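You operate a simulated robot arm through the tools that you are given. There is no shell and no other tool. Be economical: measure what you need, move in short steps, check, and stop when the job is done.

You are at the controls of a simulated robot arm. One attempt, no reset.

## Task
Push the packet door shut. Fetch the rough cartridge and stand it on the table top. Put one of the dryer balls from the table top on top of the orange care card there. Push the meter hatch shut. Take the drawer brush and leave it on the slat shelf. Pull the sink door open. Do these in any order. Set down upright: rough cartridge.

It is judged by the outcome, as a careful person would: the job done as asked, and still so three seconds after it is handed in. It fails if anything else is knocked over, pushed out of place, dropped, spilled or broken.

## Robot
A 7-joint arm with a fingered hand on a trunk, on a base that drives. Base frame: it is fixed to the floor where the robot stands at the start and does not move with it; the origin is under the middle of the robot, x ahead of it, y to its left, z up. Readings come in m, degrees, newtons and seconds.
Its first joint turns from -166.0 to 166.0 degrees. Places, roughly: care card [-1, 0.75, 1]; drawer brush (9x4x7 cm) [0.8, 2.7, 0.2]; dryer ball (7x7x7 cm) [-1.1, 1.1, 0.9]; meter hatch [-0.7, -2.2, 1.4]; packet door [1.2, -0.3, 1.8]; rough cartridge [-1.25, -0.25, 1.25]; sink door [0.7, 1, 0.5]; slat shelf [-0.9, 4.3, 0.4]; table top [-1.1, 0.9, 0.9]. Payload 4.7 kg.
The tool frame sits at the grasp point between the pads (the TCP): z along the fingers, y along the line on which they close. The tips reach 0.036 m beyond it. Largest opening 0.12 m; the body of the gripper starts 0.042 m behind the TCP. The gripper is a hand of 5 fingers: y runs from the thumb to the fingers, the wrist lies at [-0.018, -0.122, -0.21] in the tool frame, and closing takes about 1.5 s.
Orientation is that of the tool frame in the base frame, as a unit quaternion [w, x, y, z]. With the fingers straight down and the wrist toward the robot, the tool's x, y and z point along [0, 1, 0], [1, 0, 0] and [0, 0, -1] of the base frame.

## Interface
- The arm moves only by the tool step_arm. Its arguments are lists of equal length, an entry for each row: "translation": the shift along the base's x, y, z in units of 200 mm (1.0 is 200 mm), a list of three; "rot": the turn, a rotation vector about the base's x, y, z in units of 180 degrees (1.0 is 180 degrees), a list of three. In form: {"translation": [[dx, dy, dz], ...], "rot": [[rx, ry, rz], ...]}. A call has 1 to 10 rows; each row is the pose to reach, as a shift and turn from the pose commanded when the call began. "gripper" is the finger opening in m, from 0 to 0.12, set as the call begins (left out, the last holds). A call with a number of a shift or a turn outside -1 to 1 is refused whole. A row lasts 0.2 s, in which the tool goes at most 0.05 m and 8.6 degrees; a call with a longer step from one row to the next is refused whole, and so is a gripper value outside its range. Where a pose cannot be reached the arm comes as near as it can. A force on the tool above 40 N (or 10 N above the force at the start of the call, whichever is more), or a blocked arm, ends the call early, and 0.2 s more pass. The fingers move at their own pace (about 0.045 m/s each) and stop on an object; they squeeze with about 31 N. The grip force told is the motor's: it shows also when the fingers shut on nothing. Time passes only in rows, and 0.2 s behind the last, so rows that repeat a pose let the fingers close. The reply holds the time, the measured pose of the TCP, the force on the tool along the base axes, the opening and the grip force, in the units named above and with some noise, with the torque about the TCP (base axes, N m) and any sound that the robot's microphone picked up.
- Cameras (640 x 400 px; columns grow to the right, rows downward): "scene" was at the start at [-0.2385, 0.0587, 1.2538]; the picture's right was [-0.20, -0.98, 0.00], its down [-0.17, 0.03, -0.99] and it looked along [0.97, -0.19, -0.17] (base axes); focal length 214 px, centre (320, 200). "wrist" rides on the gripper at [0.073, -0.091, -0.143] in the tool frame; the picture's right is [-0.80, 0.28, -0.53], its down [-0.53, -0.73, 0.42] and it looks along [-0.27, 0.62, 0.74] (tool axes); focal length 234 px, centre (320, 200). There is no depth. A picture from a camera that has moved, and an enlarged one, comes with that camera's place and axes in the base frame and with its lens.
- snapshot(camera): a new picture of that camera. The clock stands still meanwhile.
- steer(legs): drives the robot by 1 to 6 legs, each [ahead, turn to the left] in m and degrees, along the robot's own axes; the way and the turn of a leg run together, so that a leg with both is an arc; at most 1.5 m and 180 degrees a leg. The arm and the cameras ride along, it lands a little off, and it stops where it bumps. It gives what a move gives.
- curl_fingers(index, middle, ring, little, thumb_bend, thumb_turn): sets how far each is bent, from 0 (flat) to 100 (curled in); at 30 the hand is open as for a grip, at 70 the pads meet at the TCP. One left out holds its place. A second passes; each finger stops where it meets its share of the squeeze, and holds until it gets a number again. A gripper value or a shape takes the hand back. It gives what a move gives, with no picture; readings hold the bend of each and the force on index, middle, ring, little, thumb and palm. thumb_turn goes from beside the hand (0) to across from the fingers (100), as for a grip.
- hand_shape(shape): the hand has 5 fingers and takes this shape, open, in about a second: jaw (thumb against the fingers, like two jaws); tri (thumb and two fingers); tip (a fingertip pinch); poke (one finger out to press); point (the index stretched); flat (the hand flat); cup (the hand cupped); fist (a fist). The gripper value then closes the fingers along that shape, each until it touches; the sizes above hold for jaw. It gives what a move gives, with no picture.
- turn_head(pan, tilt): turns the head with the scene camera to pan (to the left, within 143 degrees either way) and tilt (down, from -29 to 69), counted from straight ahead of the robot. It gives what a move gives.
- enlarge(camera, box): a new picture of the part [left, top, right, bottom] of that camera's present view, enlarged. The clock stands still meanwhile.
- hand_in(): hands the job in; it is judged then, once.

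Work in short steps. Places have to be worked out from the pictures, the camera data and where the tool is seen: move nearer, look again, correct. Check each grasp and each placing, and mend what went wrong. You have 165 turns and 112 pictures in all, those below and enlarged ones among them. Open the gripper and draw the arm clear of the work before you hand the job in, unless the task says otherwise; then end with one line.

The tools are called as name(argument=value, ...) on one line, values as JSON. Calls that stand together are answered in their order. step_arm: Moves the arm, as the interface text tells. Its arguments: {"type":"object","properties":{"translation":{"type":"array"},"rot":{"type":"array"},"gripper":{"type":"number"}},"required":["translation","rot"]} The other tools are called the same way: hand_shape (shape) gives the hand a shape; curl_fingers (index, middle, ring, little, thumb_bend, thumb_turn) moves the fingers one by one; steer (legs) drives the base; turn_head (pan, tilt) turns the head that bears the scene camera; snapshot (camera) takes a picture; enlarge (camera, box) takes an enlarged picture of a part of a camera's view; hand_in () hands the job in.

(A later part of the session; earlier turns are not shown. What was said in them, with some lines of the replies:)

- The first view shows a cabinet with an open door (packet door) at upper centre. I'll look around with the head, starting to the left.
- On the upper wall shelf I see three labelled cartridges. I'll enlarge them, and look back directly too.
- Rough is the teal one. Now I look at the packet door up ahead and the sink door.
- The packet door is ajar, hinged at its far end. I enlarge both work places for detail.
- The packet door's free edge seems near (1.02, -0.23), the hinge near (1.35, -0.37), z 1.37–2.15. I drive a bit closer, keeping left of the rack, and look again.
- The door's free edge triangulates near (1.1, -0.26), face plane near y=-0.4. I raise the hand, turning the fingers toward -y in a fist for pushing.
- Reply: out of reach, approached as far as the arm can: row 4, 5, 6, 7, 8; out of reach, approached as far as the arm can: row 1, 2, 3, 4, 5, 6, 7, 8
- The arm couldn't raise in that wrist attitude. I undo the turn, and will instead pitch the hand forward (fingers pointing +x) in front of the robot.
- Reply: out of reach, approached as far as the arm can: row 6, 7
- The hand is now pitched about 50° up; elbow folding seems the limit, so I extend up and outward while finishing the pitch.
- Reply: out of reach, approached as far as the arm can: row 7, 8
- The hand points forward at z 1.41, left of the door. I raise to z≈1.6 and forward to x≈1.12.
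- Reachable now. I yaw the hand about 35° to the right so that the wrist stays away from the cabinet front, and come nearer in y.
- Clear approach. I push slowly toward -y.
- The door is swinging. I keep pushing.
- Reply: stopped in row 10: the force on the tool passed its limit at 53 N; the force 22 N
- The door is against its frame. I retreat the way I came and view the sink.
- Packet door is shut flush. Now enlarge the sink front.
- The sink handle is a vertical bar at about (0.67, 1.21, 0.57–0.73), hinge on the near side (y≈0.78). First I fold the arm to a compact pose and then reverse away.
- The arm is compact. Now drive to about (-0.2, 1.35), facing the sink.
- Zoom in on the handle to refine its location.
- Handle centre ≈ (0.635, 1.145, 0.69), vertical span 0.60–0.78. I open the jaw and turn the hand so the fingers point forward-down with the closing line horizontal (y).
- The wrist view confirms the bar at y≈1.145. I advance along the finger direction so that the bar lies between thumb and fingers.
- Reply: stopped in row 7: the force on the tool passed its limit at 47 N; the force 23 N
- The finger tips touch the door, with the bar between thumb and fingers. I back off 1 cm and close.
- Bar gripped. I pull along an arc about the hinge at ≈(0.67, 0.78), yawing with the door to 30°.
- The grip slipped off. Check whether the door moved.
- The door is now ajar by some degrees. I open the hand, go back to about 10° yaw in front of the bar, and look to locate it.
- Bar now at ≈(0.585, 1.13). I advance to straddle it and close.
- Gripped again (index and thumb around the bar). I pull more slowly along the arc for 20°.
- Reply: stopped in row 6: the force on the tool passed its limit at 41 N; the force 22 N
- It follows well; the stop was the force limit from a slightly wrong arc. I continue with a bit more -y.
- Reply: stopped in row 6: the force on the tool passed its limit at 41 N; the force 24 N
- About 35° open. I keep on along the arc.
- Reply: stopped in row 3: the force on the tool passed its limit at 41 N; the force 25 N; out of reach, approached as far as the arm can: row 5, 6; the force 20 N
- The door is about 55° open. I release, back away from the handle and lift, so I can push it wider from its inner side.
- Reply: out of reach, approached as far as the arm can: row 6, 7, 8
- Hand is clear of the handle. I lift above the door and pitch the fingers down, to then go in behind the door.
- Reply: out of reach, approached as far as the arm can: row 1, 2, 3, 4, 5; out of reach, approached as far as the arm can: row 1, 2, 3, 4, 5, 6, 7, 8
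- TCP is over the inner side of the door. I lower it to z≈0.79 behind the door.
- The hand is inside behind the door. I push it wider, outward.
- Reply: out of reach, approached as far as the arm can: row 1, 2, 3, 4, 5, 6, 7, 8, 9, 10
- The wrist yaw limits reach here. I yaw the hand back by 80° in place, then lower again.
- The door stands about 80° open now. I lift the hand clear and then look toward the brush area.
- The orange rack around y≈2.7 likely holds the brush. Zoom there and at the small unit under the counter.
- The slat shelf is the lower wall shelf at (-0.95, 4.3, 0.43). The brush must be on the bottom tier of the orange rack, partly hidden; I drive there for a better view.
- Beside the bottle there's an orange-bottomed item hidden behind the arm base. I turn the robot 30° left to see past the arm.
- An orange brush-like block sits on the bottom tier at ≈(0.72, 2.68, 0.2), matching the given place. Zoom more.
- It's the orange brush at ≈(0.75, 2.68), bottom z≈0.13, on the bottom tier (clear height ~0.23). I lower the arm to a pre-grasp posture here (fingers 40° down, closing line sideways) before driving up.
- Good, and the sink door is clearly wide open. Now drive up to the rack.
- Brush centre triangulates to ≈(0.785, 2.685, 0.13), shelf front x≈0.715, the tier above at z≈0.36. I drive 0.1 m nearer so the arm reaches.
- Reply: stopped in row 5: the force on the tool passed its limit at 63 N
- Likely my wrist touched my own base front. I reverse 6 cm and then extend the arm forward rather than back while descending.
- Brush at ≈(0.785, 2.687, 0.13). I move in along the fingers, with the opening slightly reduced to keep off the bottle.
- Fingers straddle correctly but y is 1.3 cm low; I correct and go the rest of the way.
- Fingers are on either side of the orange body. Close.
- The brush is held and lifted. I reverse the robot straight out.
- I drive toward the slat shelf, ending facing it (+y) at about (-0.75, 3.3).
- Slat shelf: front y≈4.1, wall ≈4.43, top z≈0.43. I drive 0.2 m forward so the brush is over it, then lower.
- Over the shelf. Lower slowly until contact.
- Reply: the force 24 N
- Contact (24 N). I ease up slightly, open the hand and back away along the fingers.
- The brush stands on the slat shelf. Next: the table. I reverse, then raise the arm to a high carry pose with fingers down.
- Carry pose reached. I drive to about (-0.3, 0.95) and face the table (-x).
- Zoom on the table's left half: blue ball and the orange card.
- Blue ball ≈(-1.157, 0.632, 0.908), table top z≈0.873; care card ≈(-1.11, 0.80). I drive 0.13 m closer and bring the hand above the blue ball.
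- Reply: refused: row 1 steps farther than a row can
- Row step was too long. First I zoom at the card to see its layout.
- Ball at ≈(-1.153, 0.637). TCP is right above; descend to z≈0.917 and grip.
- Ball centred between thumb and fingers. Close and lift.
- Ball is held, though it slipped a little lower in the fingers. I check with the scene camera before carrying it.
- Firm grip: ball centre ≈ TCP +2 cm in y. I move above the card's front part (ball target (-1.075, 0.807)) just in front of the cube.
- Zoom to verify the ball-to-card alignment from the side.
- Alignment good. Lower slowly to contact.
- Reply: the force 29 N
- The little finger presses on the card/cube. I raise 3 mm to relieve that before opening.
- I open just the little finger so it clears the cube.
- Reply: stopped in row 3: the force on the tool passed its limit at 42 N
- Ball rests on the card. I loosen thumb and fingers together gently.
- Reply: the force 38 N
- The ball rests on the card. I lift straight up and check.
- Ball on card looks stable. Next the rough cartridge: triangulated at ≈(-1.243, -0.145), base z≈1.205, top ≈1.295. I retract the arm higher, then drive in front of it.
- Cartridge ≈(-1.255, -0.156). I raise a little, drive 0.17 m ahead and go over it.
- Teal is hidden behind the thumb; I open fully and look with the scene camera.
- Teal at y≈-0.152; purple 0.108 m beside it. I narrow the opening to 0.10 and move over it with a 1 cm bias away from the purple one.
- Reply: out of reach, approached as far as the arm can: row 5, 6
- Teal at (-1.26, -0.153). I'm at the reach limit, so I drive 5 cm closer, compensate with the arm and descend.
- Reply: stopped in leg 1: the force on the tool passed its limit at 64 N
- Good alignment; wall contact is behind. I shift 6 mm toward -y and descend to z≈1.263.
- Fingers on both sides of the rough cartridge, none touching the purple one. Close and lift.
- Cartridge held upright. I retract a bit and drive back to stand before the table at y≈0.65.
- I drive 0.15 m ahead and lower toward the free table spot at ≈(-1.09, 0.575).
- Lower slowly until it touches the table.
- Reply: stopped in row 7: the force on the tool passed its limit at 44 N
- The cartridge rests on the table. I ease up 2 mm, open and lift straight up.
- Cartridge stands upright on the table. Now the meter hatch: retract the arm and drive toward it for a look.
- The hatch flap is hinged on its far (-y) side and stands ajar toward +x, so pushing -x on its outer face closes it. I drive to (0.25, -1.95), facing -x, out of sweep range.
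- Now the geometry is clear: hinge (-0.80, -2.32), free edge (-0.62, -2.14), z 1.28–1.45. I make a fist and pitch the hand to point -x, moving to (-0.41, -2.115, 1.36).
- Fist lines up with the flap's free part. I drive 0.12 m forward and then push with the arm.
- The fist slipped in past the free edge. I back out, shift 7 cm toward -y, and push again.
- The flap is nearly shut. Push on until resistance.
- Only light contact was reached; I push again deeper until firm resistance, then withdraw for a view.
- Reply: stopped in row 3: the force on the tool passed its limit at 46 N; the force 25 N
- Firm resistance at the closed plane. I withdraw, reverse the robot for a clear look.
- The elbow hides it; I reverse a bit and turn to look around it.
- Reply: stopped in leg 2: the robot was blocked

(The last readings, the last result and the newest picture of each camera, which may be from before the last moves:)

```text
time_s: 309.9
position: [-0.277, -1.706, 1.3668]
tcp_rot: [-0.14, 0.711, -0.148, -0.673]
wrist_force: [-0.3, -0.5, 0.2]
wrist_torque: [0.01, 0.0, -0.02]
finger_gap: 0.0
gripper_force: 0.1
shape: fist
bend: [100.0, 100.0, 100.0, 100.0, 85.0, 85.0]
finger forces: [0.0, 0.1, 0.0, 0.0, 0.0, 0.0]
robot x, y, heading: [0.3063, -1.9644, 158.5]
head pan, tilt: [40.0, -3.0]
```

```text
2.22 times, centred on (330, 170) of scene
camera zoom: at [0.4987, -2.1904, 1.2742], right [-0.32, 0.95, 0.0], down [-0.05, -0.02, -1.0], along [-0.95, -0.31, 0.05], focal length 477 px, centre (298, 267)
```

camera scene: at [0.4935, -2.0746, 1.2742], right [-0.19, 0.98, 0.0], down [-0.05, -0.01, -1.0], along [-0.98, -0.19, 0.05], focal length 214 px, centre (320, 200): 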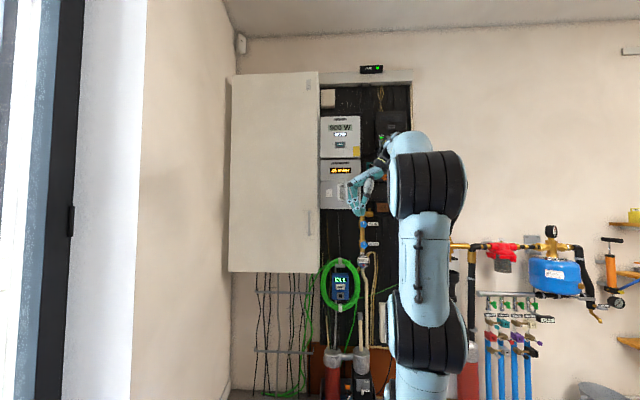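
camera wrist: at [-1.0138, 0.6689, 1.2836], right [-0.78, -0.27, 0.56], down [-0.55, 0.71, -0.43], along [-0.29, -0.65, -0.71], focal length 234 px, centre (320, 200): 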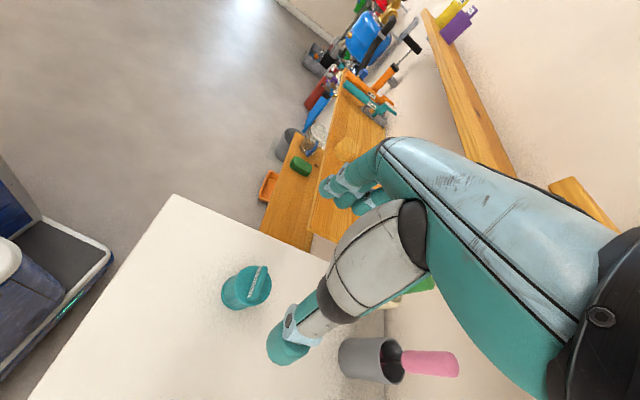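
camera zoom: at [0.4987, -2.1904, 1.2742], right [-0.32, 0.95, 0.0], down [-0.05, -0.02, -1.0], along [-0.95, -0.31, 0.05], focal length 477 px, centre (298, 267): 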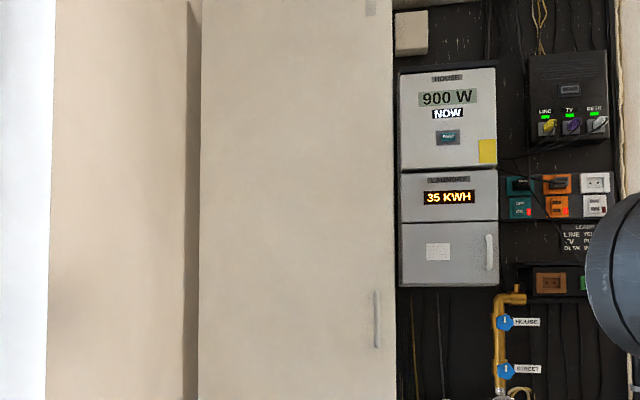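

The hatch is flush shut. The robot was blocked while turning; I check what is behind me.

turn_head(pan=-140, tilt=40)

snapshot(camera="scene")

turn_head(pan=140, tilt=40)

snapshot(camera="scene")

```text
time_s: 312.6
position: [-0.2758, -1.7048, 1.3659]
tcp_rot: [-0.14, 0.711, -0.149, -0.673]
wrist_force: [0.4, 0.0, 1.0]
wrist_torque: [0.0, 0.0, 0.0]
finger_gap: 0.0001
gripper_force: 0.0
shape: fist
bend: [100.0, 100.0, 100.0, 100.0, 85.0, 85.0]
finger forces: [0.0, 0.1, 0.0, 0.0, 0.1, 0.0]
robot x, y, heading: [0.3042, -1.9627, 158.4]
head pan, tilt: [-140.0, 40.0]
```

```text
9 pictures are left
camera scene: at [0.6635, -2.1357, 1.2059], right [0.32, -0.95, 0.0], down [-0.61, -0.2, -0.77], along [0.73, 0.24, -0.64], focal length 214 px, centre (320, 200)
```

scene: 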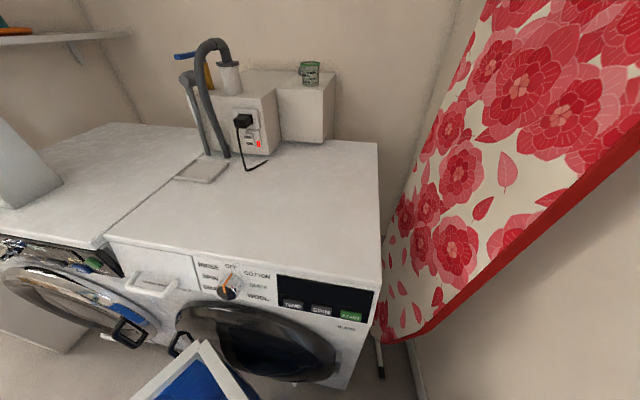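

```text
time_s: 316.5
position: [-0.2775, -1.7062, 1.3664]
tcp_rot: [-0.14, 0.711, -0.149, -0.673]
wrist_force: [0.7, -0.4, -1.0]
wrist_torque: [0.02, 0.01, 0.03]
finger_gap: 0.0
gripper_force: 0.1
shape: fist
bend: [100.0, 100.0, 100.0, 100.0, 85.0, 85.0]
finger forces: [0.1, 0.0, 0.1, 0.0, 0.0, 0.0]
robot x, y, heading: [0.307, -1.9609, 158.4]
head pan, tilt: [140.0, 40.0]
```

```text
8 pictures are left
camera scene: at [0.6232, -2.2377, 1.2059], right [-0.88, -0.48, 0.0], down [-0.31, 0.57, -0.77], along [0.36, -0.67, -0.64], focal length 214 px, centre (320, 200)
```

scene: 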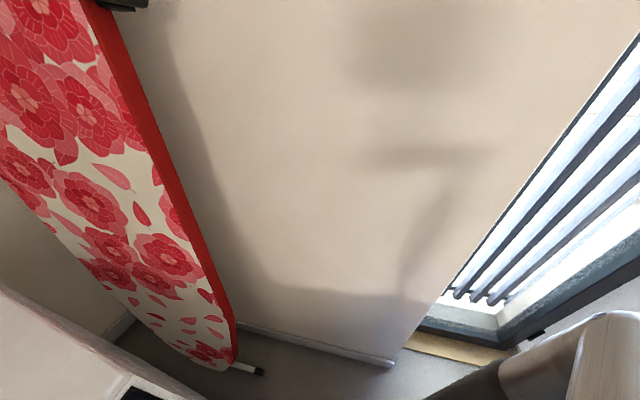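

A tray corner of mine is next to the washer's door handles. I drive away forward and check that the washer doors look as at the start.

steer(legs=[[0.25, 0]])

turn_head(pan=-143, tilt=30)

snapshot(camera="scene")

```text
time_s: 318.3
position: [-0.5088, -1.6124, 1.3674]
tcp_rot: [-0.141, 0.712, -0.149, -0.672]
wrist_force: [-0.3, 1.0, 0.2]
wrist_torque: [0.01, 0.0, 0.01]
finger_gap: 0.0002
gripper_force: 0.0
shape: fist
bend: [100.0, 100.0, 100.0, 100.0, 85.0, 85.0]
finger forces: [0.0, 0.0, 0.0, 0.0, 0.1, 0.0]
robot x, y, heading: [0.0709, -1.8721, 158.0]
head pan, tilt: [140.0, 40.0]
```

```text
time_s: 322.2
position: [-0.509, -1.6119, 1.3675]
tcp_rot: [-0.142, 0.711, -0.149, -0.673]
wrist_force: [-0.7, -0.2, 0.5]
wrist_torque: [0.01, 0.0, 0.01]
finger_gap: 0.0
gripper_force: 0.0
shape: fist
bend: [100.0, 100.0, 100.0, 100.0, 85.0, 85.0]
finger forces: [0.0, 0.1, 0.1, 0.0, 0.1, 0.1]
robot x, y, heading: [0.0735, -1.872, 158.3]
head pan, tilt: [-143.0, 30.0]
```

```text
7 pictures are left
camera scene: at [0.4379, -2.0443, 1.2212], right [0.27, -0.96, 0.0], down [-0.48, -0.13, -0.87], along [0.84, 0.23, -0.5], focal length 214 px, centre (320, 200)
```

scene: 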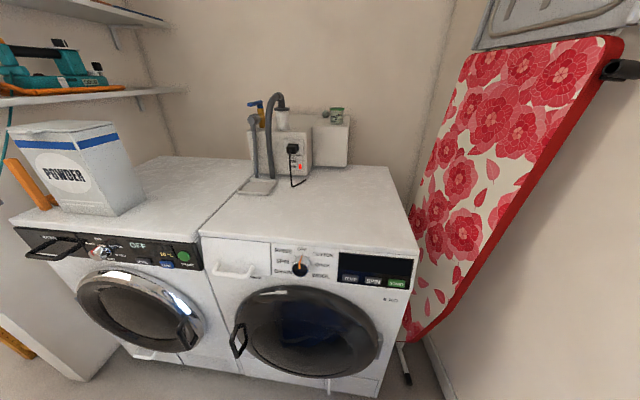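

Zoom in on the right washer's door to judge whether it is ajar.

enlarge(camera="scene", box=[200, 240, 430, 400])

```text
2.50 times, centred on (315, 320) of scene
camera zoom: at [0.4379, -2.0443, 1.2212], right [0.27, -0.96, 0.0], down [-0.48, -0.13, -0.87], along [0.84, 0.23, -0.5], focal length 536 px, centre (332, -100)
```

zoom: 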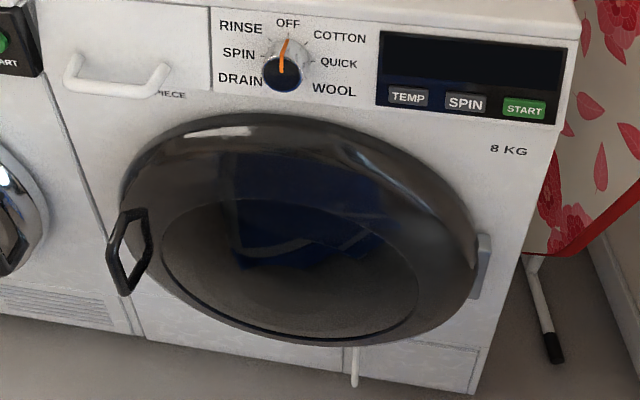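

The washer doors match their starting appearance (projected positions agree), so nothing moved. I open the hand and check the table from here.

hand_shape(shape="jaw")

turn_head(pan=-45, tilt=5)

snapshot(camera="scene")

```text
time_s: 323.1
position: [-0.5081, -1.6117, 1.3663]
tcp_rot: [-0.142, 0.711, -0.149, -0.672]
wrist_force: [-0.2, -0.3, 0.2]
wrist_torque: [0.03, -0.01, 0.04]
finger_gap: 0.1198
gripper_force: 0.1
shape: jaw
bend: [30.0, 30.0, 30.0, 30.0, 30.0, 97.0]
finger forces: [0.1, 0.0, 0.0, 0.0, 0.0, 0.1]
robot x, y, heading: [0.0738, -1.8734, 158.0]
head pan, tilt: [-143.0, 30.0]
```

```text
time_s: 324.8
position: [-0.5089, -1.6121, 1.366]
tcp_rot: [-0.141, 0.712, -0.149, -0.672]
wrist_force: [0.4, 0.1, 0.0]
wrist_torque: [-0.04, 0.02, 0.01]
finger_gap: 0.1194
gripper_force: 0.0
shape: jaw
bend: [30.0, 30.0, 30.0, 30.0, 30.0, 97.0]
finger forces: [0.1, 0.0, 0.1, 0.0, 0.0, 0.0]
robot x, y, heading: [0.0768, -1.8696, 158.3]
head pan, tilt: [-45.0, 5.0]
```

```text
5 pictures are left
camera scene: at [0.3143, -1.9839, 1.2616], right [0.92, 0.4, 0.0], down [0.03, -0.08, -1.0], along [-0.39, 0.91, -0.09], focal length 214 px, centre (320, 200)
```

scene: 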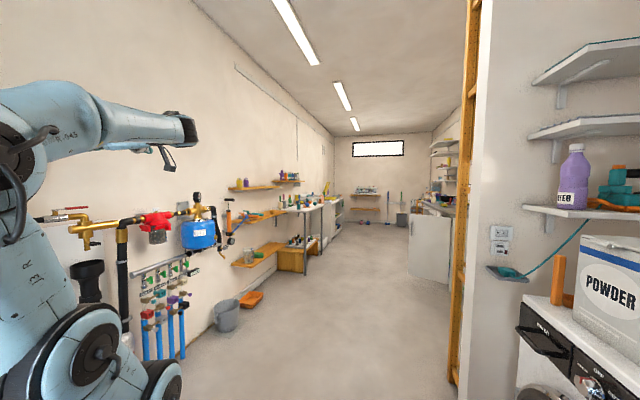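

enlarge(camera="scene", box=[265, 180, 345, 230])

```text
8.00 times, centred on (305, 205) of scene
camera zoom: at [0.3143, -1.9839, 1.2616], right [0.92, 0.4, 0.0], down [0.03, -0.08, -1.0], along [-0.39, 0.91, -0.09], focal length 1716 px, centre (440, 160)
```

zoom: 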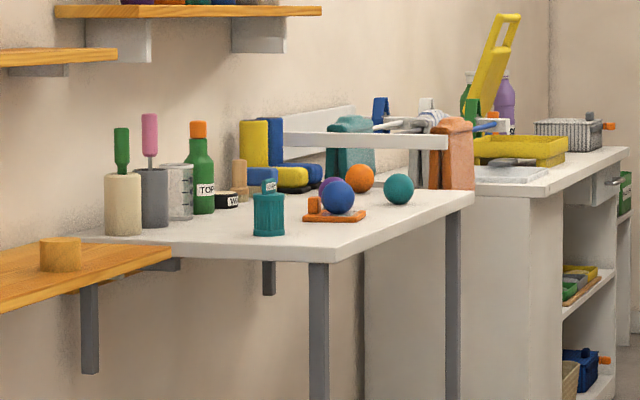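

The blue ball is still on the care card and the rough cartridge stands upright on the table. The sink door is wide open, the packet door and meter hatch are shut, and the brush is on the slat shelf. The hand is open and clear of everything, so I hand in.

hand_in()

```text
The job is handed in.
```

All six tasks are done and the job is handed in: packet door and meter hatch shut, sink door open, brush on the slat shelf, blue dryer ball on the care card, and the rough cartridge upright on the table top.
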